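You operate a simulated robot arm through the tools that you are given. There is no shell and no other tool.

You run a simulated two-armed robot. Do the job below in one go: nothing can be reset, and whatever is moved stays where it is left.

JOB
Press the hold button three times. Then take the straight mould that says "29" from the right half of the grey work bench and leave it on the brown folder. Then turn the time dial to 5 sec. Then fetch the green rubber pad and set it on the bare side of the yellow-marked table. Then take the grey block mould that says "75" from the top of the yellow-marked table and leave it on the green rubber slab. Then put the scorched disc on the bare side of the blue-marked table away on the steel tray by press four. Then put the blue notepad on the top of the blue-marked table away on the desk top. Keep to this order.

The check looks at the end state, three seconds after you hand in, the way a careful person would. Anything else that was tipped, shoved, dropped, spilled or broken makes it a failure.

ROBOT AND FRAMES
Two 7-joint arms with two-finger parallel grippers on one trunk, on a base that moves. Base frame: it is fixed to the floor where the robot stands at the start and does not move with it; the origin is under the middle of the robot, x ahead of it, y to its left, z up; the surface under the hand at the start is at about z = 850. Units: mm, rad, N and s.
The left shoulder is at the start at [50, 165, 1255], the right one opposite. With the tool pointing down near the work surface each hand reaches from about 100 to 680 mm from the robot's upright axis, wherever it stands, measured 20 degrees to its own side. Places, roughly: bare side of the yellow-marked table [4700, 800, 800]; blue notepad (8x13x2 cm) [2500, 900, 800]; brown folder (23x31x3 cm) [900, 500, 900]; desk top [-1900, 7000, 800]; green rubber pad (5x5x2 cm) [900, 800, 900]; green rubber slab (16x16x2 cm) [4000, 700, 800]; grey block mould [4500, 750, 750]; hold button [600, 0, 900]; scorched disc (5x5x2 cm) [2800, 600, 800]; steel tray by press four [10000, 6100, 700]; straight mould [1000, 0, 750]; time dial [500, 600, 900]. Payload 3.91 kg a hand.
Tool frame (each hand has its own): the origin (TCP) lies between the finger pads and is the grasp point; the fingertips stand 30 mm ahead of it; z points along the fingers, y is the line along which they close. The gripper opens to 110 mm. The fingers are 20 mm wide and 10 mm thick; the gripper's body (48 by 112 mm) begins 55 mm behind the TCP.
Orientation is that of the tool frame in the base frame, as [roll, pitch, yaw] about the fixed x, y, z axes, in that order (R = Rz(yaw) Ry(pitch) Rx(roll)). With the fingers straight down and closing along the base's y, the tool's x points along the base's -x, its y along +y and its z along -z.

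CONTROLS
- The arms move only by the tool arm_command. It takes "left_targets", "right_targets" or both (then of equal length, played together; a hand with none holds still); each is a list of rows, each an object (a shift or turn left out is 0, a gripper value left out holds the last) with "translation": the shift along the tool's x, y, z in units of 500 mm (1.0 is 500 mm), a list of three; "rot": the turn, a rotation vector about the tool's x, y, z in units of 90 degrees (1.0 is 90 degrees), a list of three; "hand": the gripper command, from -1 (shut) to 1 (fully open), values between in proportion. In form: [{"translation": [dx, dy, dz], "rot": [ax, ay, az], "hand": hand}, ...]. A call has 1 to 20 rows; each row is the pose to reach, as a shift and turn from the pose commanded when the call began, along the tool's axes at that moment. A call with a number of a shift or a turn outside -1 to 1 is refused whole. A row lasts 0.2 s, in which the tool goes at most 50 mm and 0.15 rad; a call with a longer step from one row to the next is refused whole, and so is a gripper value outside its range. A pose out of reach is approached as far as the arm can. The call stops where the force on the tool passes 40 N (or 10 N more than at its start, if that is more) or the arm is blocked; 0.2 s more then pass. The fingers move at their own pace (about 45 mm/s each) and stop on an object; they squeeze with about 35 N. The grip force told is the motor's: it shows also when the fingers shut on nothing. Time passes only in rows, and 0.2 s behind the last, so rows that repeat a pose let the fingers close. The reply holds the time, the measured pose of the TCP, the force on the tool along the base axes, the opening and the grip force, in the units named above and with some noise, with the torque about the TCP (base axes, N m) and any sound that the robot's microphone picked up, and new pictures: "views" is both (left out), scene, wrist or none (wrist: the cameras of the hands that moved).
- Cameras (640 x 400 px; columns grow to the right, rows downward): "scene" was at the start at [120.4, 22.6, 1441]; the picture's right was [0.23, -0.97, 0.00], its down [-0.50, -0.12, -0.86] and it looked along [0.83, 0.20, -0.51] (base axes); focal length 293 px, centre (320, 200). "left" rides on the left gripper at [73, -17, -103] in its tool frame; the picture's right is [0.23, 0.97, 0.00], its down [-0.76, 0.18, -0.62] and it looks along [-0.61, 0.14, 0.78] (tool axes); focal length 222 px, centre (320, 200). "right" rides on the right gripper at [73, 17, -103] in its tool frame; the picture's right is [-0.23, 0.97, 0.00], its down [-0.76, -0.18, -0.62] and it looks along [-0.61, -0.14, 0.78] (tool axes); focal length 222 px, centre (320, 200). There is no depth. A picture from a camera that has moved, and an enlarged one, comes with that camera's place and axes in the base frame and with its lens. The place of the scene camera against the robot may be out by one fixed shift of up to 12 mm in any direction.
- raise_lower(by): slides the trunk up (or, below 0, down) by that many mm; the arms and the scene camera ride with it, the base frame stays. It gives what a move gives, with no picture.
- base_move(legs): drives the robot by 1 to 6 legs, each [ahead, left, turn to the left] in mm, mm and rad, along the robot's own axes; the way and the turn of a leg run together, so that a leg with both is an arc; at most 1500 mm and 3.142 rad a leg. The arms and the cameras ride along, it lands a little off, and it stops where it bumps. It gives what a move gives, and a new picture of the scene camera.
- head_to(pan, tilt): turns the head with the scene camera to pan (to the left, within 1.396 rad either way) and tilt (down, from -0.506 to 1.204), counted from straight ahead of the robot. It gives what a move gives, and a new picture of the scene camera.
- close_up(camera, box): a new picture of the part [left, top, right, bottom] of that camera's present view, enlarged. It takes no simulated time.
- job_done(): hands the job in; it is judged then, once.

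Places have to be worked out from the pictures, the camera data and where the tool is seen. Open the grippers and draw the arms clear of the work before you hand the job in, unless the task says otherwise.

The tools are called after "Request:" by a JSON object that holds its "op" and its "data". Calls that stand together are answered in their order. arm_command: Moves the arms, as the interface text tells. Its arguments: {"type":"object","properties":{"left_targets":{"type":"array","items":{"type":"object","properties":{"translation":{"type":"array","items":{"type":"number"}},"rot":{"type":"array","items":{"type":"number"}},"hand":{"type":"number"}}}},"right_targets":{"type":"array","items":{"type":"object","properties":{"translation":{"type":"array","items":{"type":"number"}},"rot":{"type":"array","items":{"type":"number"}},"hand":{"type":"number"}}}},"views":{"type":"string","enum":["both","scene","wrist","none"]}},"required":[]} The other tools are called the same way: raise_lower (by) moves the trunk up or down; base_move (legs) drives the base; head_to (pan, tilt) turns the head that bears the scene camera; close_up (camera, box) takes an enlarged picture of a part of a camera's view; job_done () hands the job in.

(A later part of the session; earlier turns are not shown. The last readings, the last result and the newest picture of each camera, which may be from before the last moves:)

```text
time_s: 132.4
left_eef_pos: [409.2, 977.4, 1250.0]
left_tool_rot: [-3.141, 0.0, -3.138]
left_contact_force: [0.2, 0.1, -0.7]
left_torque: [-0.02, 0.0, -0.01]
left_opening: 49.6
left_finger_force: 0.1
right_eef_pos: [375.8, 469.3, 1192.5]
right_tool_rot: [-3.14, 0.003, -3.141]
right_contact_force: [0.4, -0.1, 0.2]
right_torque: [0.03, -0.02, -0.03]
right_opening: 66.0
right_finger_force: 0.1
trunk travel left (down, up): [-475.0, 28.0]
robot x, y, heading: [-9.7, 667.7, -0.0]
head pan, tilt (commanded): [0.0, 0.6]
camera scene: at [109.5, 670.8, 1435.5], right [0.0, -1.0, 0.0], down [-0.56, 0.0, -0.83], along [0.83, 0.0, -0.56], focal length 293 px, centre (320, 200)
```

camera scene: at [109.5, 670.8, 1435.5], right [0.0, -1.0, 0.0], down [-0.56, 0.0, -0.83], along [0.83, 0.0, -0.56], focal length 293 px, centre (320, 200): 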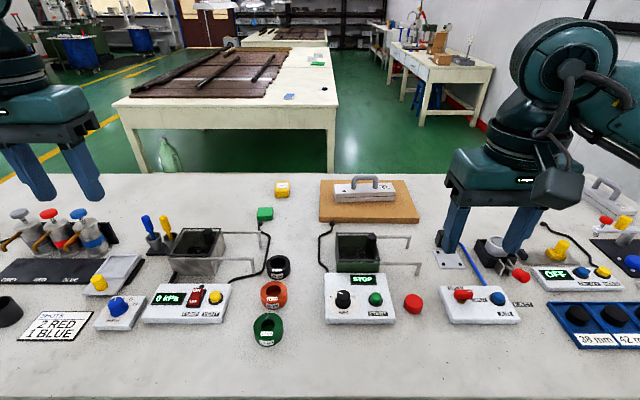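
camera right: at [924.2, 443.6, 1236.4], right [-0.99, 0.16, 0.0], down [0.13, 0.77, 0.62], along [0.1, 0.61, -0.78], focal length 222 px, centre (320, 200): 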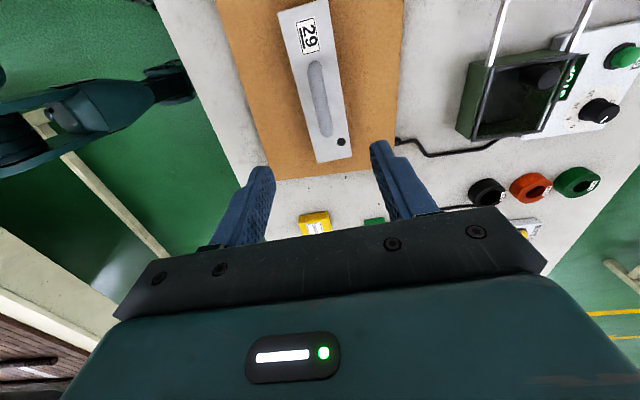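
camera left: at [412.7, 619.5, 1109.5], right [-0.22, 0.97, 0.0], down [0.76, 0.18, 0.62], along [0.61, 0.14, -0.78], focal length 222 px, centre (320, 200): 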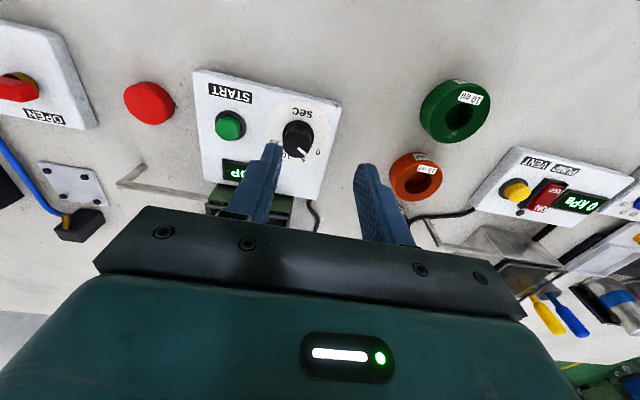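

The dial is now in front of the right arm. I'll bring the right hand over the knob with a 50 mm opening, stopping at z≈1000 to check alignment.

Request:
{"op": "arm_command", "data": {"right_targets": [{"translation": [-0.038, 0.042, 0.055], "hand": -0.1}, {"translation": [-0.077, 0.085, 0.11], "hand": -0.1}, {"translation": [-0.116, 0.127, 0.165], "hand": -0.1}, {"translation": [-0.154, 0.17, 0.22], "hand": -0.1}, {"translation": [-0.193, 0.213, 0.275], "hand": -0.1}, {"translation": [-0.231, 0.255, 0.33], "hand": -0.1}, {"translation": [-0.27, 0.298, 0.385], "hand": -0.1}, {"translation": [-0.27, 0.298, 0.385], "hand": -0.1}], "views": "both"}}

```text
time_s: 134.2
left_eef_pos: [408.0, 977.7, 1249.6]
left_tool_rot: [-3.141, 0.002, -3.14]
left_contact_force: [0.6, -0.1, 0.8]
left_torque: [0.01, -0.01, 0.01]
left_opening: 49.6
left_finger_force: 0.0
right_eef_pos: [510.8, 615.8, 999.9]
right_tool_rot: [-3.141, 0.002, 3.141]
right_contact_force: [0.0, 0.0, -0.4]
right_torque: [-0.02, -0.01, 0.0]
right_opening: 49.4
right_finger_force: 0.1
trunk travel left (down, up): [-475.0, 28.0]
robot x, y, heading: [-8.4, 671.6, 0.004]
head pan, tilt (commanded): [0.0, 0.6]
camera scene: at [109.2, 670.0, 1435.5], right [0.0, -1.0, 0.0], down [-0.56, 0.0, -0.83], along [0.83, 0.0, -0.56], focal length 293 px, centre (320, 200)
camera right: at [438.6, 634.1, 1102.9], right [0.23, 0.97, 0.0], down [0.76, -0.18, 0.62], along [0.61, -0.14, -0.78], focal length 222 px, centre (320, 200)
```

scene: 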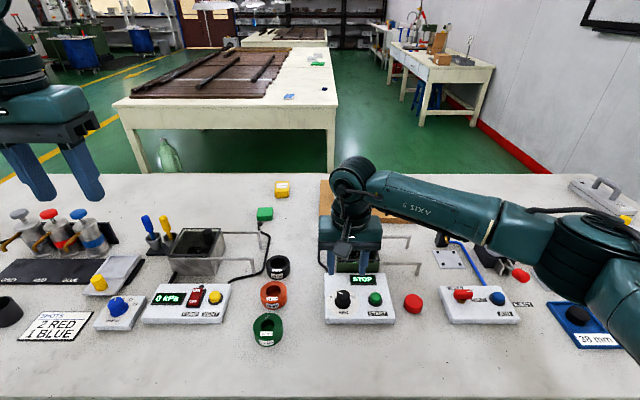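
right: 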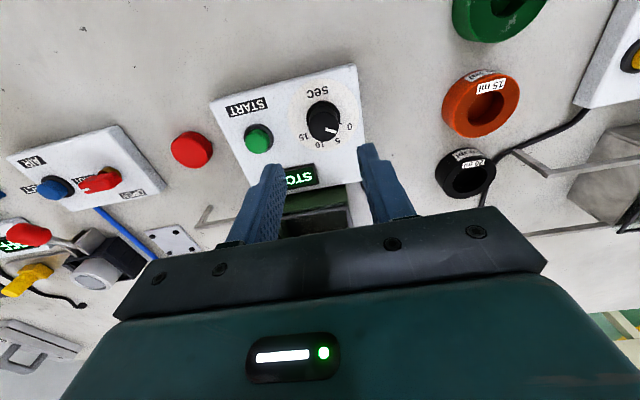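

Request:
{"op": "close_up", "data": {"camera": "right", "box": [272, 75, 376, 140]}}

```text
6.15 times, centred on (324, 108) of right
camera zoom: at [438.6, 634.1, 1102.9], right [0.23, 0.97, 0.0], down [0.76, -0.18, 0.62], along [0.61, -0.14, -0.78], focal length 1367 px, centre (295, 769)
```

zoom: 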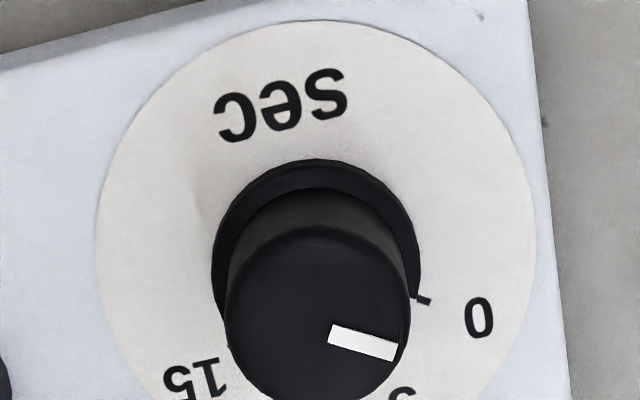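

The knob centre relative to the TCP is about (-1, +4) mm, and its top is near z 904. I'll correct that and lower the fingers around the knob to TCP z≈918.

Request:
{"op": "arm_command", "data": {"right_targets": [{"translation": [0.002, 0.0076, 0.0], "hand": -0.1}, {"translation": [0.002, 0.0076, 0.06], "hand": -0.1}, {"translation": [0.002, 0.0076, 0.12], "hand": -0.1}, {"translation": [0.002, 0.0076, 0.162], "hand": -0.1}, {"translation": [0.002, 0.0076, 0.162], "hand": -0.1}], "views": "both"}}

```text
time_s: 135.4
left_eef_pos: [407.4, 977.7, 1249.0]
left_tool_rot: [-3.141, -0.003, -3.14]
left_contact_force: [-0.4, 0.3, 0.4]
left_torque: [-0.04, -0.02, -0.02]
left_opening: 49.5
left_finger_force: 0.0
right_eef_pos: [510.8, 625.5, 919.2]
right_tool_rot: [-3.142, 0.001, -3.141]
right_contact_force: [0.2, 0.8, 1.1]
right_torque: [-0.01, 0.0, 0.01]
right_opening: 49.3
right_finger_force: 0.0
trunk travel left (down, up): [-475.0, 28.0]
robot x, y, heading: [-11.6, 670.6, 0.006]
head pan, tilt (commanded): [0.0, 0.6]
camera scene: at [109.4, 670.6, 1435.5], right [0.0, -1.0, 0.0], down [-0.56, 0.0, -0.83], along [0.83, 0.0, -0.56], focal length 293 px, centre (320, 200)
camera right: at [438.2, 643.7, 1022.6], right [0.23, 0.97, 0.0], down [0.76, -0.18, 0.62], along [0.61, -0.14, -0.78], focal length 222 px, centre (320, 200)
```

scene: 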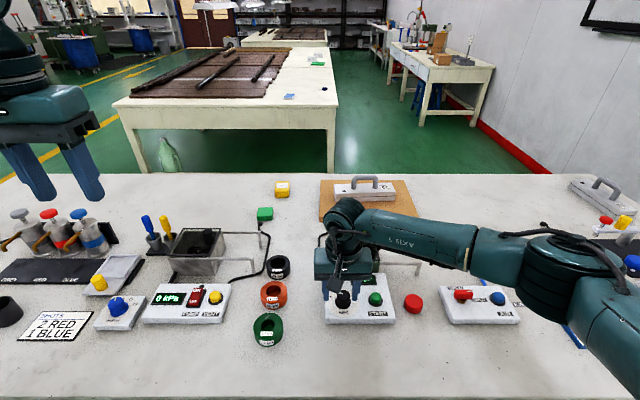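
right: 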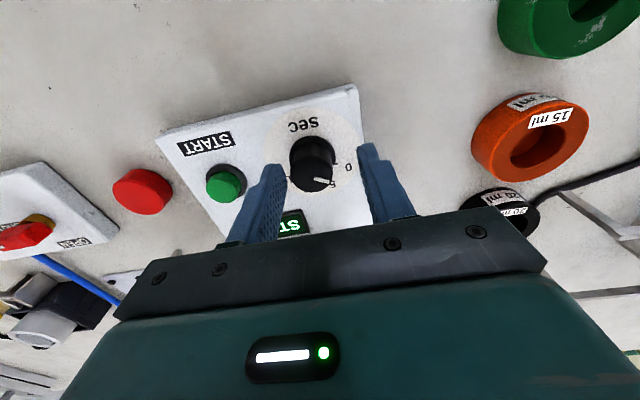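

I'll zoom in to check the centring between the fingers.

Request:
{"op": "close_up", "data": {"camera": "right", "box": [240, 110, 400, 210]}}

```text
4.00 times, centred on (320, 160) of right
camera zoom: at [438.2, 643.7, 1022.6], right [0.23, 0.97, 0.0], down [0.76, -0.18, 0.62], along [0.61, -0.14, -0.78], focal length 888 px, centre (320, 360)
```

zoom: 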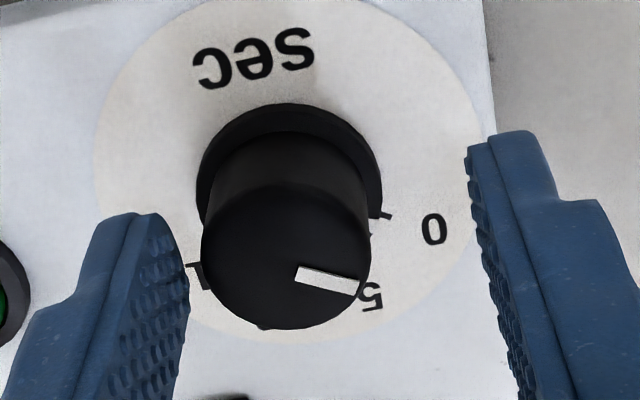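

The knob is about 5 mm to the -y side and 2 mm nearer than the TCP. I'll shift and check again.

Request:
{"op": "arm_command", "data": {"right_targets": [{"translation": [0.004, -0.009, 0.0], "hand": -0.1}, {"translation": [0.004, -0.009, 0.0], "hand": -0.1}], "views": "wrist"}}

Request:
{"op": "close_up", "data": {"camera": "right", "box": [240, 110, 400, 210]}}

```text
time_s: 136.0
left_eef_pos: [408.2, 977.2, 1249.0]
left_tool_rot: [3.141, -0.001, -3.14]
left_contact_force: [0.9, 0.2, -0.8]
left_torque: [0.01, -0.02, 0.0]
left_opening: 49.5
left_finger_force: 0.0
right_eef_pos: [507.9, 620.4, 920.1]
right_tool_rot: [-3.141, 0.002, 3.14]
right_contact_force: [-0.1, -0.9, 0.2]
right_torque: [-0.03, 0.0, 0.04]
right_opening: 49.8
right_finger_force: 0.1
trunk travel left (down, up): [-475.0, 28.0]
robot x, y, heading: [-12.5, 671.9, 0.005]
head pan, tilt (commanded): [0.0, 0.6]
camera right: at [435.9, 638.5, 1023.1], right [0.23, 0.97, 0.0], down [0.76, -0.18, 0.62], along [0.61, -0.14, -0.78], focal length 222 px, centre (320, 200)
```

right: 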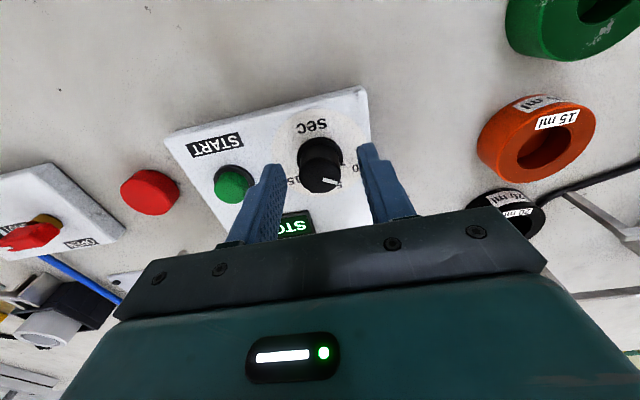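

```text
4.00 times, centred on (320, 160) of right
camera zoom: at [435.9, 638.5, 1023.1], right [0.23, 0.97, 0.0], down [0.76, -0.18, 0.62], along [0.61, -0.14, -0.78], focal length 888 px, centre (320, 360)
```

zoom: 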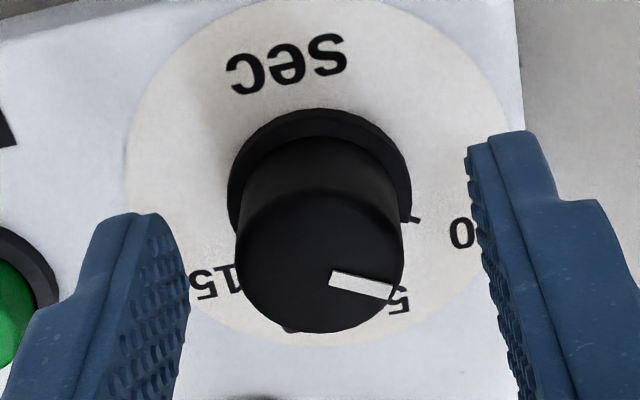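

The knob is now exactly at the TCP. I'll close on it.

Request:
{"op": "arm_command", "data": {"right_targets": [{"hand": -1}, {"hand": -1}, {"hand": -1}, {"hand": -1}], "views": "wrist"}}

```text
time_s: 137.0
left_eef_pos: [406.9, 975.5, 1249.3]
left_tool_rot: [3.138, 0.0, -3.14]
left_contact_force: [-0.3, 0.0, 0.7]
left_torque: [-0.01, 0.01, 0.01]
left_opening: 49.8
left_finger_force: 0.0
right_eef_pos: [508.1, 619.4, 922.0]
right_tool_rot: [-3.139, 0.001, 3.137]
right_contact_force: [-2.7, -8.2, 2.0]
right_torque: [-0.16, 0.12, -0.05]
right_opening: 28.7
right_finger_force: 45.4
trunk travel left (down, up): [-475.0, 28.0]
robot x, y, heading: [-10.6, 668.6, 0.002]
head pan, tilt (commanded): [0.0, 0.6]
camera right: at [435.9, 637.1, 1023.1], right [0.23, 0.97, 0.0], down [0.76, -0.18, 0.62], along [0.61, -0.14, -0.78], focal length 222 px, centre (320, 200)
```

right: 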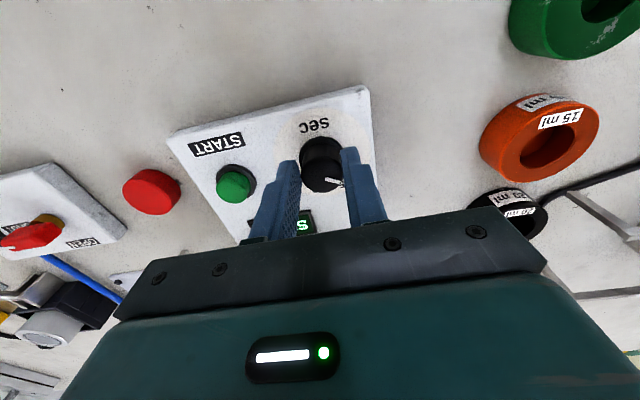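

Gripped, at 28.7 mm. Now I'll rotate 36° clockwise seen from above, which is positive about tool z.

Request:
{"op": "arm_command", "data": {"right_targets": [{"rot": [0, 0, 0.08], "hand": -1}, {"rot": [0, 0, 0.16], "hand": -1}, {"rot": [0, 0, 0.24], "hand": -1}, {"rot": [0, 0, 0.32], "hand": -1}, {"rot": [0, 0, 0.395], "hand": -1}, {"rot": [0, 0, 0.395], "hand": -1}], "views": "wrist"}}

Request:
{"op": "close_up", "data": {"camera": "right", "box": [240, 110, 400, 210]}}

```text
time_s: 138.4
left_eef_pos: [409.2, 978.4, 1247.3]
left_tool_rot: [-3.14, 0.0, -3.139]
left_contact_force: [0.3, -0.7, -0.1]
left_torque: [0.0, 0.0, 0.0]
left_opening: 49.6
left_finger_force: 0.1
right_eef_pos: [509.6, 622.3, 920.3]
right_tool_rot: [3.135, -0.002, 2.523]
right_contact_force: [6.6, 16.0, -5.4]
right_torque: [0.53, -0.19, 0.11]
right_opening: 28.6
right_finger_force: 44.7
trunk travel left (down, up): [-475.0, 28.0]
robot x, y, heading: [-9.7, 666.7, 0.002]
head pan, tilt (commanded): [0.0, 0.6]
camera right: at [460.3, 678.9, 1023.4], right [0.75, 0.66, 0.0], down [0.52, -0.59, 0.62], along [0.41, -0.46, -0.78], focal length 222 px, centre (320, 200)
```

right: 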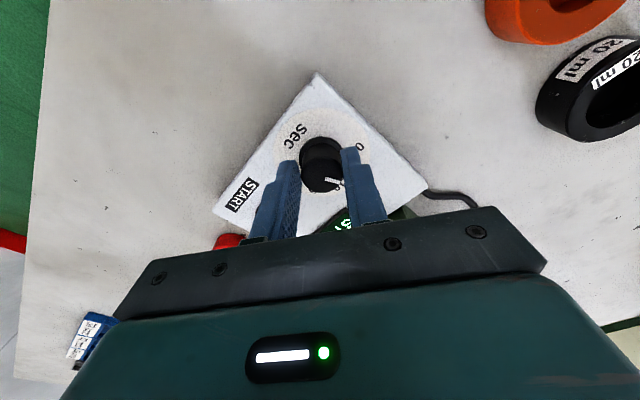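

```text
4.00 times, centred on (320, 160) of right
camera zoom: at [460.3, 678.9, 1023.4], right [0.75, 0.66, 0.0], down [0.52, -0.59, 0.62], along [0.41, -0.46, -0.78], focal length 888 px, centre (320, 360)
```

zoom: 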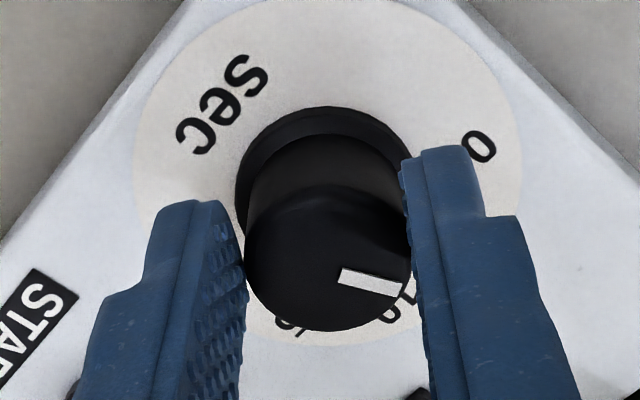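

The knob turned with the fingers. I'll open, lift, turn the hand back, and read the dial.

Request:
{"op": "arm_command", "data": {"right_targets": [{"hand": -0.1}, {"hand": -0.1}, {"hand": -0.1}, {"translation": [0, 0, -0.05], "hand": -0.1}, {"translation": [0, 0, -0.12], "rot": [0, 0, -0.08], "hand": -0.1}, {"translation": [0, 0, -0.18], "rot": [0, 0, -0.16], "hand": -0.1}, {"translation": [0, 0, -0.18], "rot": [0, 0, -0.24], "hand": -0.1}, {"translation": [0, 0, -0.18], "rot": [0, 0, -0.32], "hand": -0.1}, {"translation": [0, 0, -0.18], "rot": [0, 0, -0.395], "hand": -0.1}, {"translation": [0, 0, -0.18], "rot": [0, 0, -0.395], "hand": -0.1}], "views": "both"}}

Request:
{"op": "close_up", "data": {"camera": "right", "box": [272, 75, 376, 155]}}

```text
time_s: 140.6
left_eef_pos: [408.8, 978.9, 1248.5]
left_tool_rot: [-3.141, -0.001, -3.14]
left_contact_force: [-0.6, 0.1, 0.9]
left_torque: [0.03, -0.01, 0.0]
left_opening: 49.3
left_finger_force: 0.1
right_eef_pos: [506.8, 617.6, 1010.0]
right_tool_rot: [3.141, 0.003, -3.139]
right_contact_force: [-0.1, 0.2, 1.1]
right_torque: [-0.01, 0.0, -0.02]
right_opening: 49.6
right_finger_force: 0.1
trunk travel left (down, up): [-475.0, 28.0]
robot x, y, heading: [-13.9, 671.7, -0.002]
head pan, tilt (commanded): [0.0, 0.6]
camera scene: at [109.5, 670.6, 1435.5], right [0.0, -1.0, 0.0], down [-0.56, 0.0, -0.83], along [0.83, 0.0, -0.56], focal length 293 px, centre (320, 200)
camera right: at [435.5, 636.3, 1113.2], right [0.23, 0.97, 0.0], down [0.76, -0.18, 0.62], along [0.61, -0.14, -0.78], focal length 222 px, centre (320, 200)
```

scene: 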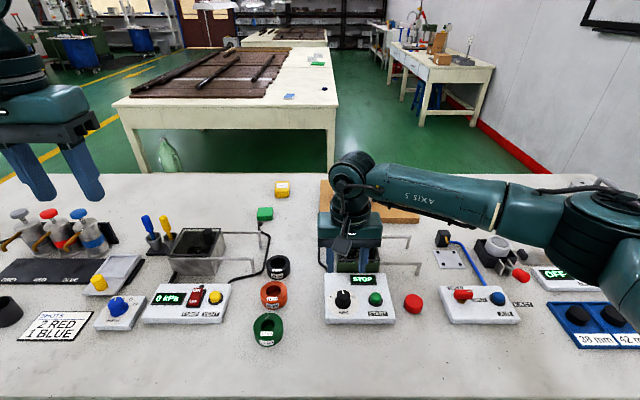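
right: 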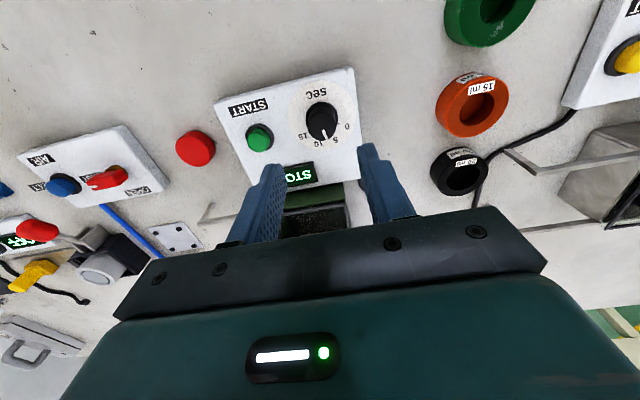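

```text
5.00 times, centred on (324, 115) of right
camera zoom: at [435.5, 636.3, 1113.2], right [0.23, 0.97, 0.0], down [0.76, -0.18, 0.62], along [0.61, -0.14, -0.78], focal length 1111 px, centre (300, 625)
```

zoom: 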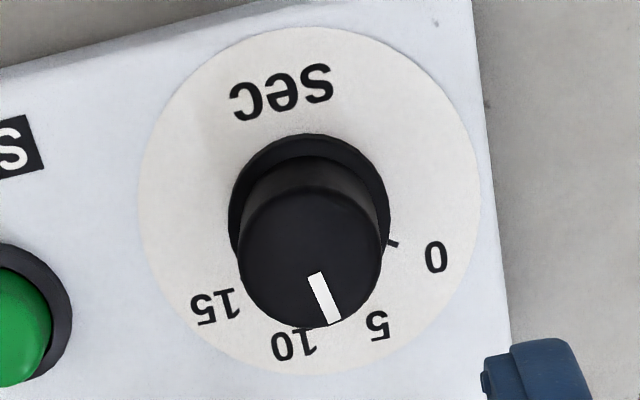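

The pointer now reads somewhere between 5 and 10. I'll move the camera directly above the knob for a truer reading.

Request:
{"op": "arm_command", "data": {"right_targets": [{"translation": [-0.06, 0.0, -0.02]}, {"translation": [-0.12, 0.0, -0.04]}, {"translation": [-0.12, 0.0, -0.04]}], "views": "wrist"}}

Request:
{"op": "close_up", "data": {"camera": "right", "box": [260, 0, 388, 80]}}

```text
time_s: 141.4
left_eef_pos: [408.8, 976.3, 1249.4]
left_tool_rot: [3.14, 0.001, -3.141]
left_contact_force: [0.0, 0.2, -0.4]
left_torque: [0.01, -0.04, -0.01]
left_opening: 49.5
left_finger_force: 0.1
right_eef_pos: [566.9, 616.2, 1028.2]
right_tool_rot: [-3.141, 0.001, 3.141]
right_contact_force: [-1.0, -0.5, -0.5]
right_torque: [-0.01, -0.03, -0.01]
right_opening: 49.6
right_finger_force: 0.1
trunk travel left (down, up): [-475.0, 28.0]
robot x, y, heading: [-15.5, 667.1, -0.001]
head pan, tilt (commanded): [0.0, 0.6]
camera right: at [494.8, 635.0, 1131.7], right [0.23, 0.97, 0.0], down [0.76, -0.18, 0.62], along [0.61, -0.14, -0.78], focal length 222 px, centre (320, 200)
```

right: 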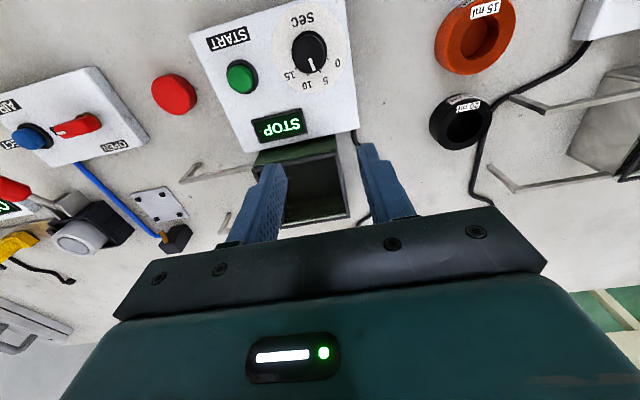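

```text
5.00 times, centred on (324, 40) of right
camera zoom: at [494.8, 635.0, 1131.7], right [0.23, 0.97, 0.0], down [0.76, -0.18, 0.62], along [0.61, -0.14, -0.78], focal length 1111 px, centre (300, 1000)
```

zoom: 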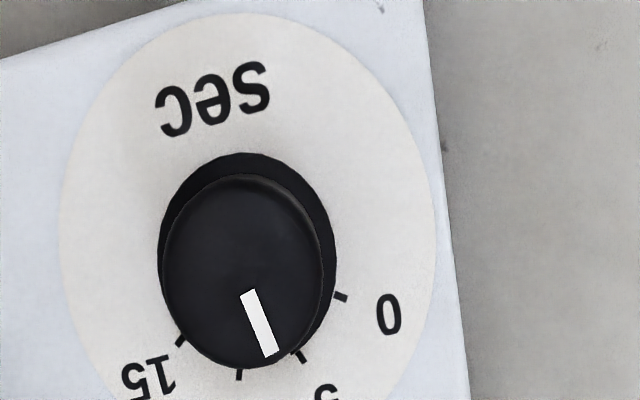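

From above, the ticks sit at about ±19° and ±56° and the pointer at about +9.5°, so it overshot 5 by roughly 9°. I'll go back down around the knob, grip, and turn about 9.5° counter-clockwise.

Request:
{"op": "arm_command", "data": {"right_targets": [{"translation": [0.06, 0.0, 0.02], "hand": -0.1}, {"translation": [0.12, 0.0, 0.05], "hand": -0.1}, {"translation": [0.12, 0.0, 0.12], "hand": -0.1}, {"translation": [0.12, 0.0, 0.18], "hand": -0.1}, {"translation": [0.12, 0.0, 0.22], "hand": -0.1}, {"translation": [0.12, 0.0, 0.22], "hand": -0.1}], "views": "wrist"}}

Request:
{"op": "close_up", "data": {"camera": "right", "box": [240, 110, 400, 210]}}

```text
time_s: 142.8
left_eef_pos: [409.3, 978.2, 1249.7]
left_tool_rot: [-3.141, -0.001, -3.138]
left_contact_force: [-0.2, -0.7, 0.2]
left_torque: [0.0, 0.03, -0.02]
left_opening: 49.5
left_finger_force: 0.0
right_eef_pos: [508.1, 616.8, 917.9]
right_tool_rot: [-3.141, 0.002, -3.141]
right_contact_force: [-1.3, -0.5, 0.1]
right_torque: [-0.02, -0.01, 0.02]
right_opening: 49.5
right_finger_force: 0.1
trunk travel left (down, up): [-475.0, 28.0]
robot x, y, heading: [-13.7, 671.1, -0.003]
head pan, tilt (commanded): [0.0, 0.6]
camera right: at [436.0, 635.0, 1021.4], right [0.23, 0.97, 0.0], down [0.76, -0.18, 0.62], along [0.61, -0.14, -0.78], focal length 222 px, centre (320, 200)
```

right: 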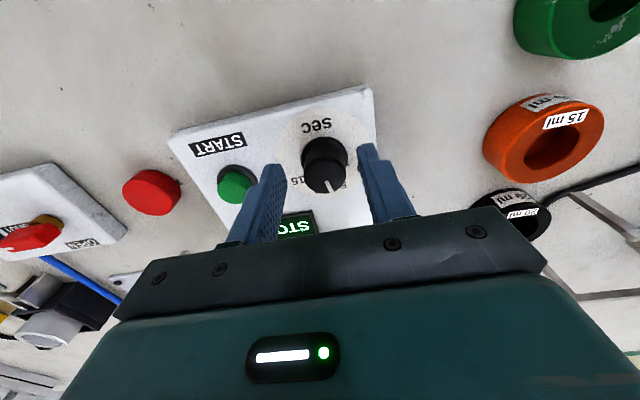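

```text
4.00 times, centred on (320, 160) of right
camera zoom: at [436.0, 635.0, 1021.4], right [0.23, 0.97, 0.0], down [0.76, -0.18, 0.62], along [0.61, -0.14, -0.78], focal length 888 px, centre (320, 360)
```

zoom: 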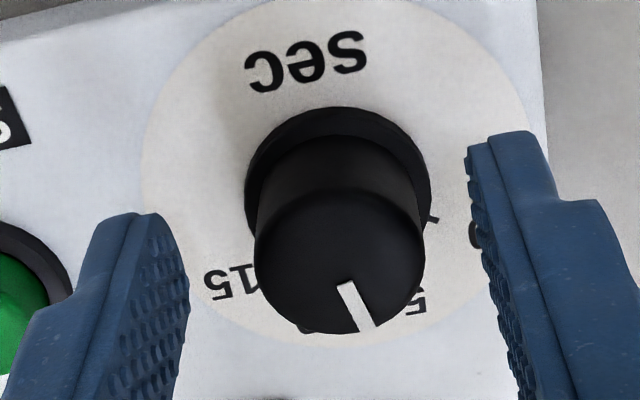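

The knob is about 3 mm to the +y side now. I'll correct that, close, and look before turning.

Request:
{"op": "arm_command", "data": {"right_targets": [{"translation": [0.0, 0.006, 0.0], "hand": -0.1}, {"translation": [0.0, 0.006, 0.0], "hand": -1}, {"translation": [0.0, 0.006, 0.0], "hand": -1}, {"translation": [0.0, 0.006, 0.0], "hand": -1}, {"translation": [0.0, 0.006, 0.0], "hand": -1}], "views": "wrist"}}

Request:
{"op": "close_up", "data": {"camera": "right", "box": [240, 110, 400, 210]}}

```text
time_s: 144.0
left_eef_pos: [408.8, 977.0, 1249.5]
left_tool_rot: [3.141, 0.001, -3.141]
left_contact_force: [-0.5, -0.6, -0.2]
left_torque: [0.02, 0.01, 0.0]
left_opening: 49.4
left_finger_force: 0.2
right_eef_pos: [508.5, 618.2, 917.3]
right_tool_rot: [-3.138, 0.003, 3.141]
right_contact_force: [-0.2, -8.3, 1.6]
right_torque: [-0.1, 0.01, -0.04]
right_opening: 28.4
right_finger_force: 44.7
trunk travel left (down, up): [-475.0, 28.0]
robot x, y, heading: [-12.7, 666.9, 0.002]
head pan, tilt (commanded): [0.0, 0.6]
camera right: at [436.3, 637.0, 1021.2], right [0.23, 0.97, 0.0], down [0.76, -0.18, 0.62], along [0.61, -0.14, -0.78], focal length 222 px, centre (320, 200)
```

right: 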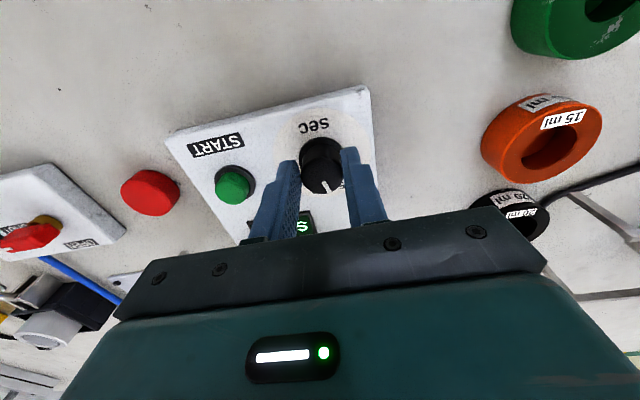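

```text
4.00 times, centred on (320, 160) of right
camera zoom: at [436.3, 637.0, 1021.2], right [0.23, 0.97, 0.0], down [0.76, -0.18, 0.62], along [0.61, -0.14, -0.78], focal length 888 px, centre (320, 360)
```

zoom: 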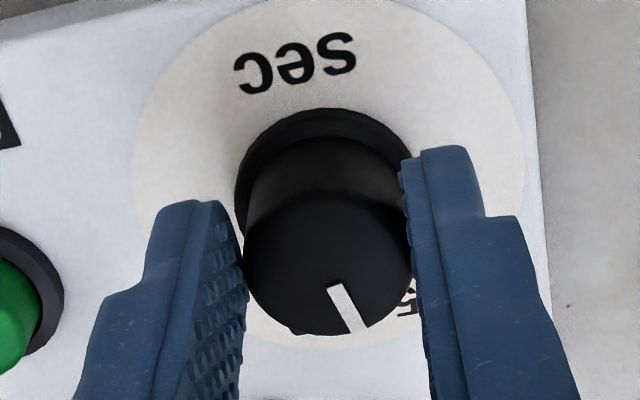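

The pointer now measures about 14°, having shifted a little on closing. I'll turn 5° counter-clockwise and measure while still gripping.

Request:
{"op": "arm_command", "data": {"right_targets": [{"rot": [0, 0, -0.03], "hand": -1}, {"rot": [0, 0, -0.055], "hand": -1}, {"rot": [0, 0, -0.055], "hand": -1}], "views": "wrist"}}

Request:
{"op": "close_up", "data": {"camera": "right", "box": [240, 110, 400, 210]}}

```text
time_s: 144.8
left_eef_pos: [408.5, 975.5, 1249.9]
left_tool_rot: [3.139, -0.001, -3.14]
left_contact_force: [0.0, 0.4, 0.0]
left_torque: [0.02, -0.05, -0.03]
left_opening: 49.4
left_finger_force: 0.0
right_eef_pos: [509.4, 617.6, 918.3]
right_tool_rot: [-3.14, -0.002, -3.055]
right_contact_force: [-0.3, -13.3, -8.1]
right_torque: [-0.14, -0.38, -0.05]
right_opening: 28.6
right_finger_force: 45.1
trunk travel left (down, up): [-475.0, 28.0]
robot x, y, heading: [-14.4, 667.2, 0.005]
head pan, tilt (commanded): [0.0, 0.6]
camera right: at [435.4, 630.2, 1021.4], right [0.14, 0.99, 0.0], down [0.77, -0.11, 0.62], along [0.62, -0.09, -0.78], focal length 222 px, centre (320, 200)
```

right: 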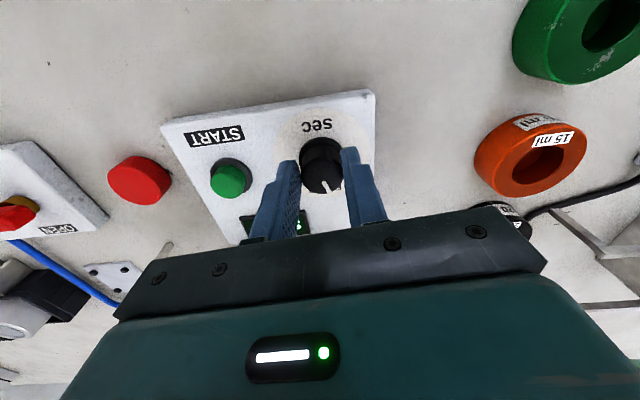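

```text
4.00 times, centred on (320, 160) of right
camera zoom: at [435.4, 630.2, 1021.4], right [0.14, 0.99, 0.0], down [0.77, -0.11, 0.62], along [0.62, -0.09, -0.78], focal length 888 px, centre (320, 360)
```

zoom: 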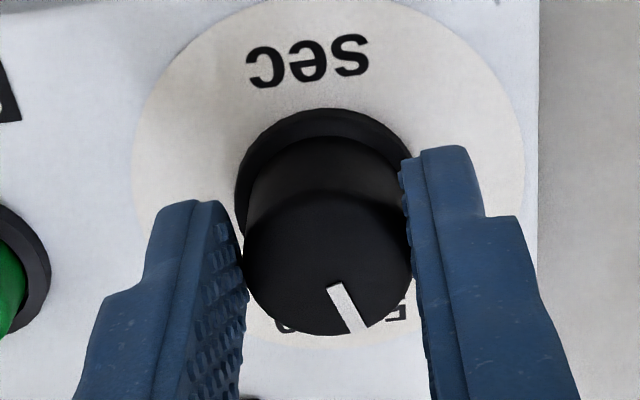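

The knob follows the tool, so the pointer should now be at about 19°. I'll release gently, lift, and re-read from above.

Request:
{"op": "arm_command", "data": {"right_targets": [{"hand": -0.1}, {"hand": -0.1}, {"hand": -0.1}, {"translation": [0, 0, -0.05]}, {"translation": [0, 0, -0.13], "rot": [0, 0, 0.03]}, {"translation": [0, 0, -0.2], "rot": [0, 0, 0.055]}, {"translation": [-0.07, 0, -0.22], "rot": [0, 0, 0.055]}, {"translation": [-0.14, 0, -0.22], "rot": [0, 0, 0.055]}, {"translation": [-0.14, 0, -0.22], "rot": [0, 0, 0.055]}], "views": "wrist"}}

Request:
{"op": "close_up", "data": {"camera": "right", "box": [260, 0, 388, 80]}}

```text
time_s: 146.8
left_eef_pos: [408.6, 976.5, 1249.9]
left_tool_rot: [-3.141, -0.002, -3.14]
left_contact_force: [-0.3, -0.7, -0.4]
left_torque: [0.03, -0.02, -0.02]
left_opening: 49.6
left_finger_force: 0.1
right_eef_pos: [578.8, 630.9, 1030.5]
right_tool_rot: [3.14, 0.001, -3.14]
right_contact_force: [-0.1, -0.1, 0.8]
right_torque: [0.02, -0.01, 0.02]
right_opening: 49.2
right_finger_force: 0.1
trunk travel left (down, up): [-475.0, 28.0]
robot x, y, heading: [-11.6, 669.7, -0.0]
head pan, tilt (commanded): [0.0, 0.6]
camera right: at [506.7, 647.4, 1133.2], right [0.23, 0.97, 0.0], down [0.76, -0.18, 0.62], along [0.61, -0.14, -0.78], focal length 222 px, centre (320, 200)
```

right: 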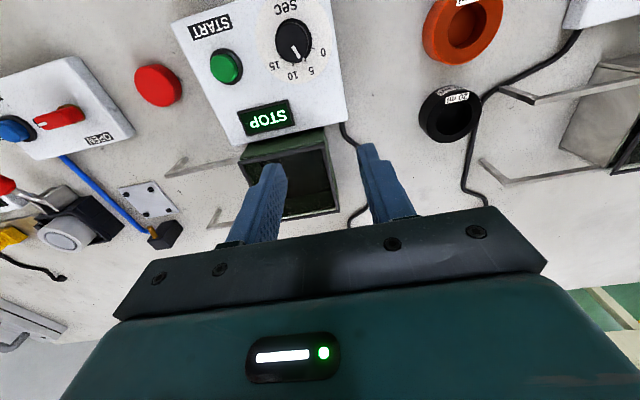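

```text
5.00 times, centred on (324, 40) of right
camera zoom: at [506.7, 647.4, 1133.2], right [0.23, 0.97, 0.0], down [0.76, -0.18, 0.62], along [0.61, -0.14, -0.78], focal length 1111 px, centre (300, 1000)
```

zoom: 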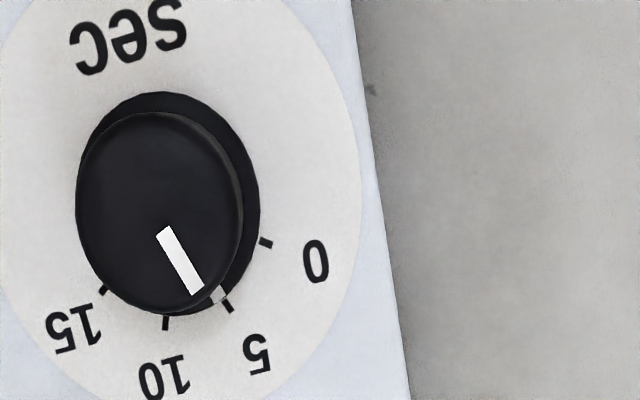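

The skirt mark lines up with the "5" tick to within about 1°, so the dial is at 5 sec. Now I'll retract the right arm for the drive around to the green pad at about (852, 853).

Request:
{"op": "arm_command", "data": {"right_targets": [{"translation": [0, 0, -0.08]}, {"translation": [0.06, -0.05, -0.14], "hand": 1}, {"translation": [0.12, -0.1, -0.18], "hand": 1}, {"translation": [0.18, -0.15, -0.22], "hand": 1}, {"translation": [0.24, -0.2, -0.26], "hand": 1}, {"translation": [0.3, -0.25, -0.3], "hand": 1}, {"translation": [0.36, -0.3, -0.32], "hand": 1}, {"translation": [0.406, -0.322, -0.32], "hand": 1}, {"translation": [0.406, -0.322, -0.32], "hand": 1}], "views": "scene"}}

Request:
{"op": "close_up", "data": {"camera": "scene", "box": [315, 260, 405, 330]}}

Request:
{"op": "close_up", "data": {"camera": "scene", "box": [230, 165, 440, 260]}}

```text
time_s: 148.8
left_eef_pos: [409.5, 976.8, 1249.3]
left_tool_rot: [3.141, -0.002, -3.141]
left_contact_force: [0.0, -0.5, -0.1]
left_torque: [0.01, -0.02, 0.0]
left_opening: 49.4
left_finger_force: 0.0
right_eef_pos: [375.1, 464.7, 1187.9]
right_tool_rot: [-3.141, 0.003, -3.141]
right_contact_force: [0.3, -0.3, -0.9]
right_torque: [0.01, -0.03, -0.01]
right_opening: 110.1
right_finger_force: 0.0
trunk travel left (down, up): [-475.0, 28.0]
robot x, y, heading: [-10.3, 671.2, 0.003]
head pan, tilt (commanded): [0.0, 0.6]
camera scene: at [109.7, 670.7, 1435.5], right [0.0, -1.0, 0.0], down [-0.57, 0.0, -0.82], along [0.82, 0.0, -0.57], focal length 293 px, centre (320, 200)
```

scene: 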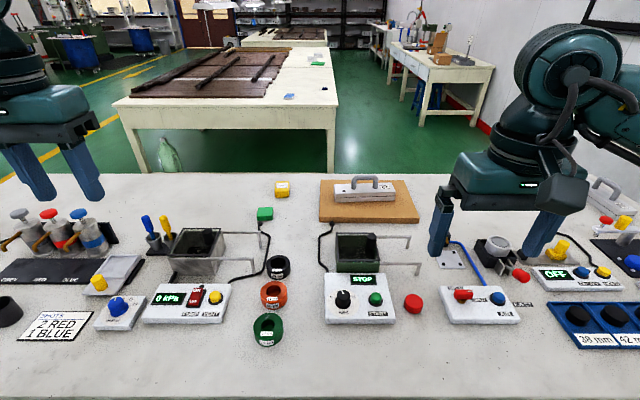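

```text
5.71 times, centred on (360, 295) of scene
camera zoom: at [109.7, 670.7, 1435.5], right [0.0, -1.0, 0.0], down [-0.57, 0.0, -0.82], along [0.82, 0.0, -0.57], focal length 1673 px, centre (91, -343)
```

zoom: 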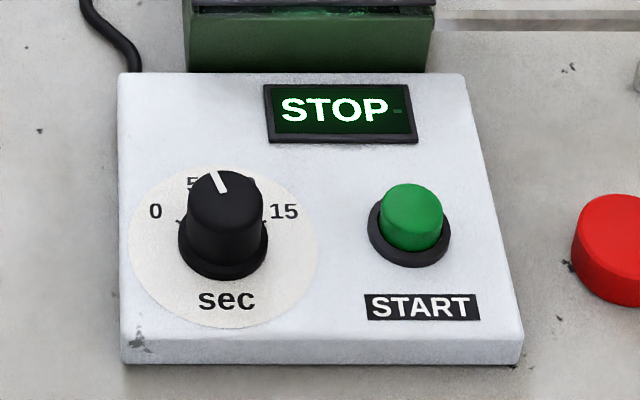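

```text
3.05 times, centred on (335, 212) of scene
camera zoom: at [109.7, 670.7, 1435.5], right [0.0, -1.0, 0.0], down [-0.57, 0.0, -0.82], along [0.82, 0.0, -0.57], focal length 892 px, centre (274, 162)
```

zoom: 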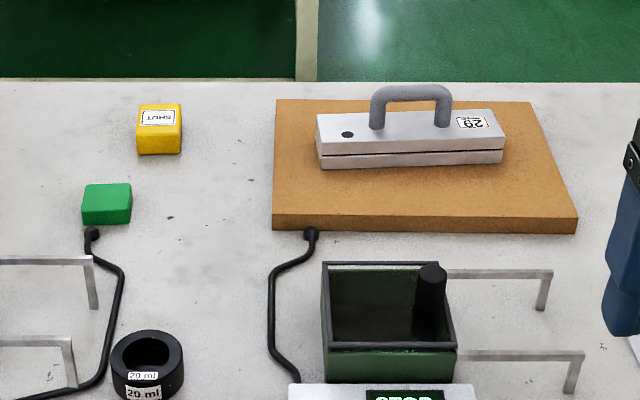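

The dial clearly shows 5 sec, and the mould sits on the folder. I'll back away and strafe right toward the corridor.

Request:
{"op": "base_move", "data": {"legs": [[-350, 0, 0], [0, -1500, 0], [0, -40, 0]]}}

```text
time_s: 164.8
left_eef_pos: [68.8, -586.7, 1249.2]
left_tool_rot: [3.141, 0.0, 3.141]
left_contact_force: [0.8, -0.2, -1.0]
left_torque: [0.01, 0.01, -0.01]
left_opening: 49.2
left_finger_force: 0.0
right_eef_pos: [34.8, -1098.6, 1188.9]
right_tool_rot: [3.141, 0.002, -3.14]
right_contact_force: [0.6, 0.1, -0.5]
right_torque: [0.0, -0.03, -0.03]
right_opening: 110.0
right_finger_force: 0.1
trunk travel left (down, up): [-475.0, 28.0]
robot x, y, heading: [-351.8, -894.8, -0.002]
head pan, tilt (commanded): [0.0, 0.6]
camera scene: at [-230.3, -894.0, 1435.5], right [0.0, -1.0, 0.0], down [-0.56, 0.0, -0.83], along [0.83, 0.0, -0.56], focal length 293 px, centre (320, 200)
```

scene: 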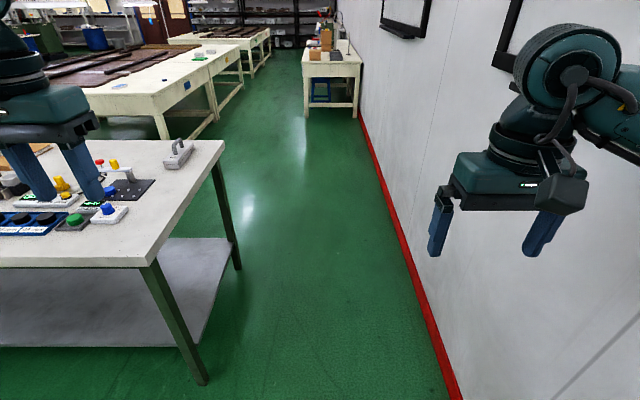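

I'm square with the corridor. I'll drive through to the aisle behind the bench and turn around as before.

Request:
{"op": "base_move", "data": {"legs": [[1500, 15, 0], [577, 0, 0], [0, 0, 1.571], [0, 0, 1.571]]}}

```text
refused: leg 1 is longer than a leg can be; nothing moved
```

Leg 1 was just over the length limit. I'll shorten it.

Request:
{"op": "base_move", "data": {"legs": [[1450, 15, 0], [627, 0, 0], [0, 0, 1.571], [0, 0, 1.571]]}}

```text
time_s: 182.9
left_eef_pos: [1344.9, -1196.0, 1249.4]
left_tool_rot: [3.141, -0.001, 0.107]
left_contact_force: [-0.5, -0.2, -0.4]
left_torque: [0.04, -0.03, 0.0]
left_opening: 49.7
left_finger_force: 0.1
right_eef_pos: [1323.2, -684.1, 1188.1]
right_tool_rot: [3.14, 0.002, 0.108]
right_contact_force: [0.5, 0.3, 1.2]
right_torque: [0.04, 0.0, 0.0]
right_opening: 109.9
right_finger_force: 0.0
trunk travel left (down, up): [-475.0, 28.0]
robot x, y, heading: [1730.8, -846.7, -3.032]
head pan, tilt (commanded): [0.0, 0.6]
camera scene: at [1615.8, -856.1, 1435.5], right [-0.11, 0.99, 0.0], down [0.56, 0.06, -0.83], along [-0.82, -0.09, -0.56], focal length 293 px, centre (320, 200)
```

scene: 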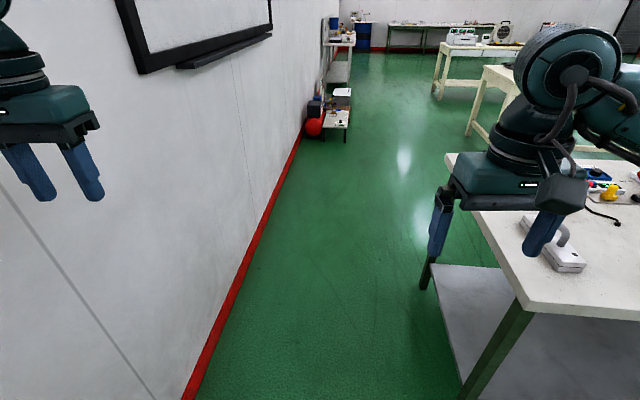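

I'll trim the heading by -0.11 and strafe right to y≈730, behind the green pad.

Request:
{"op": "base_move", "data": {"legs": [[0, 0, -0.11], [0, -1450, 0], [0, -125, 0]]}}

```text
time_s: 197.7
left_eef_pos: [1312.7, 420.8, 1248.6]
left_tool_rot: [-3.141, -0.001, 0.0]
left_contact_force: [-0.2, -0.5, 0.5]
left_torque: [0.0, -0.03, 0.03]
left_opening: 49.5
left_finger_force: 0.1
right_eef_pos: [1346.4, 930.8, 1188.8]
right_tool_rot: [-3.141, 0.0, -0.003]
right_contact_force: [-0.1, 0.1, 0.1]
right_torque: [-0.02, -0.01, 0.01]
right_opening: 110.0
right_finger_force: 0.1
trunk travel left (down, up): [-475.0, 28.0]
robot x, y, heading: [1732.6, 727.8, 3.143]
head pan, tilt (commanded): [0.0, 0.6]
camera scene: at [1619.3, 729.4, 1435.5], right [0.0, 1.0, 0.0], down [0.56, 0.0, -0.83], along [-0.83, 0.0, -0.56], focal length 293 px, centre (320, 200)
```

scene: 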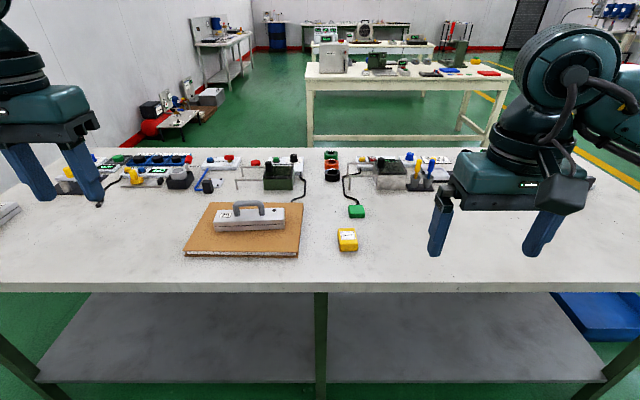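

I'm well placed. I'll drive ahead 243 mm to the working standoff.

Request:
{"op": "base_move", "data": {"legs": [[243, 0, 0]]}}

Request:
{"op": "close_up", "data": {"camera": "scene", "box": [320, 210, 420, 300]}}

```text
time_s: 199.5
left_eef_pos: [1068.3, 423.1, 1249.9]
left_tool_rot: [-3.141, 0.001, -0.007]
left_contact_force: [1.2, -0.9, -0.2]
left_torque: [0.01, -0.02, 0.03]
left_opening: 49.6
left_finger_force: 0.0
right_eef_pos: [1106.6, 934.8, 1188.7]
right_tool_rot: [-3.142, -0.001, -0.009]
right_contact_force: [-0.6, -0.2, 0.4]
right_torque: [-0.02, -0.06, 0.03]
right_opening: 109.9
right_finger_force: 0.0
trunk travel left (down, up): [-475.0, 28.0]
robot x, y, heading: [1490.8, 727.3, 3.133]
head pan, tilt (commanded): [0.0, 0.6]
camera scene: at [1376.8, 730.8, 1435.4], right [0.01, 1.0, 0.0], down [0.57, 0.0, -0.82], along [-0.82, 0.01, -0.57], focal length 293 px, centre (320, 200)
```

scene: 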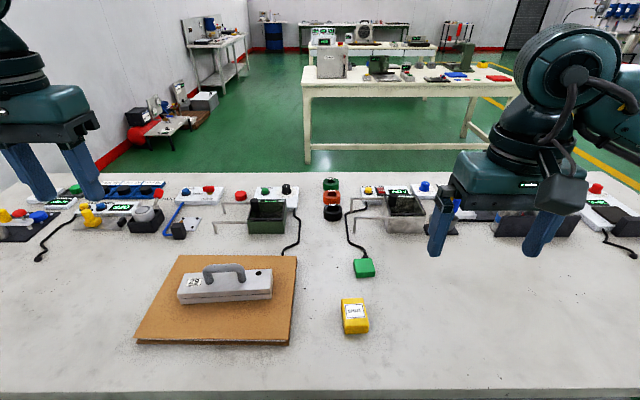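

```text
4.44 times, centred on (370, 255) of scene
camera zoom: at [1376.8, 730.8, 1435.4], right [0.01, 1.0, 0.0], down [0.57, 0.0, -0.82], along [-0.82, 0.01, -0.57], focal length 1301 px, centre (98, -44)
```

zoom: 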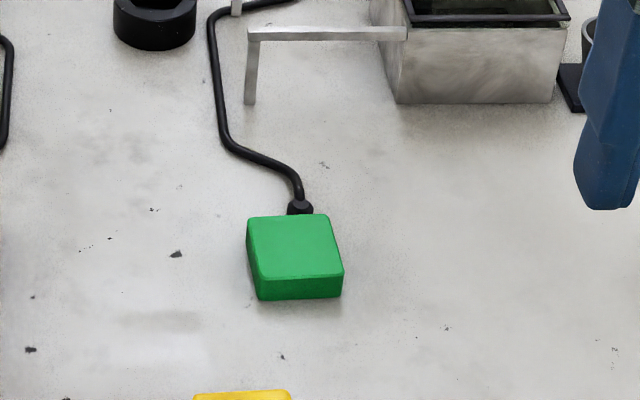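

The pad is at about (848, 848), 50 mm wide. I'll bring the right hand above it with an 80 mm opening.

Request:
{"op": "arm_command", "data": {"right_targets": [{"translation": [-0.065, 0.022, 0.03], "hand": 0.45}, {"translation": [-0.13, 0.043, 0.07], "hand": 0.45}, {"translation": [-0.195, 0.065, 0.12], "hand": 0.45}, {"translation": [-0.26, 0.087, 0.17], "hand": 0.45}, {"translation": [-0.325, 0.108, 0.22], "hand": 0.45}, {"translation": [-0.39, 0.13, 0.27], "hand": 0.45}, {"translation": [-0.455, 0.152, 0.32], "hand": 0.45}, {"translation": [-0.517, 0.174, 0.377], "hand": 0.45}, {"translation": [-0.517, 0.174, 0.377], "hand": 0.45}], "views": "both"}}

```text
time_s: 201.5
left_eef_pos: [1070.6, 423.8, 1249.4]
left_tool_rot: [3.139, 0.002, -0.006]
left_contact_force: [0.3, -0.4, 1.0]
left_torque: [0.0, 0.0, -0.02]
left_opening: 49.6
left_finger_force: 0.1
right_eef_pos: [849.3, 851.3, 999.9]
right_tool_rot: [3.139, 0.003, -0.007]
right_contact_force: [-0.2, 0.3, 0.1]
right_torque: [0.0, 0.04, -0.02]
right_opening: 79.8
right_finger_force: 0.0
trunk travel left (down, up): [-475.0, 28.0]
robot x, y, heading: [1491.2, 731.1, 3.133]
head pan, tilt (commanded): [0.0, 0.6]
camera scene: at [1377.8, 732.2, 1435.5], right [0.01, 1.0, 0.0], down [0.56, -0.01, -0.83], along [-0.83, 0.01, -0.56], focal length 293 px, centre (320, 200)
camera right: at [922.0, 834.0, 1103.5], right [-0.23, -0.97, 0.0], down [-0.76, 0.18, 0.62], along [-0.61, 0.14, -0.78], focal length 222 px, centre (320, 200)
```

scene: 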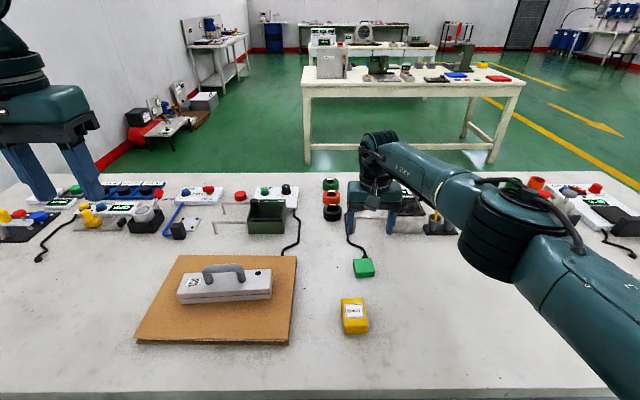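
right: 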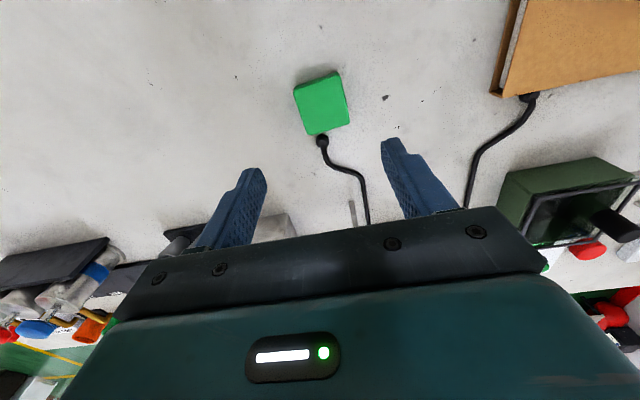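

Request:
{"op": "close_up", "data": {"camera": "right", "box": [260, 50, 400, 150]}}

```text
4.00 times, centred on (330, 100) of right
camera zoom: at [922.0, 834.0, 1103.5], right [-0.23, -0.97, 0.0], down [-0.76, 0.18, 0.62], along [-0.61, 0.14, -0.78], focal length 888 px, centre (280, 600)
```

zoom: 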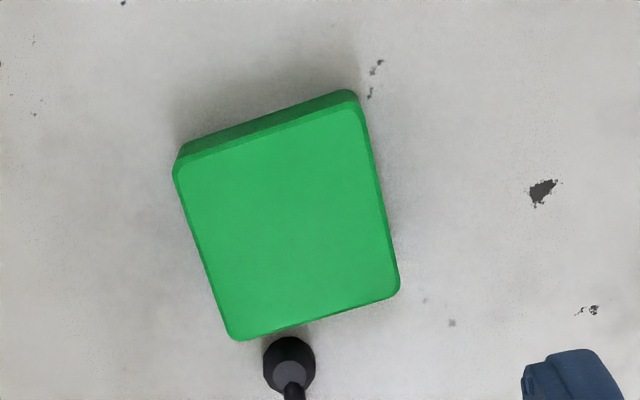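

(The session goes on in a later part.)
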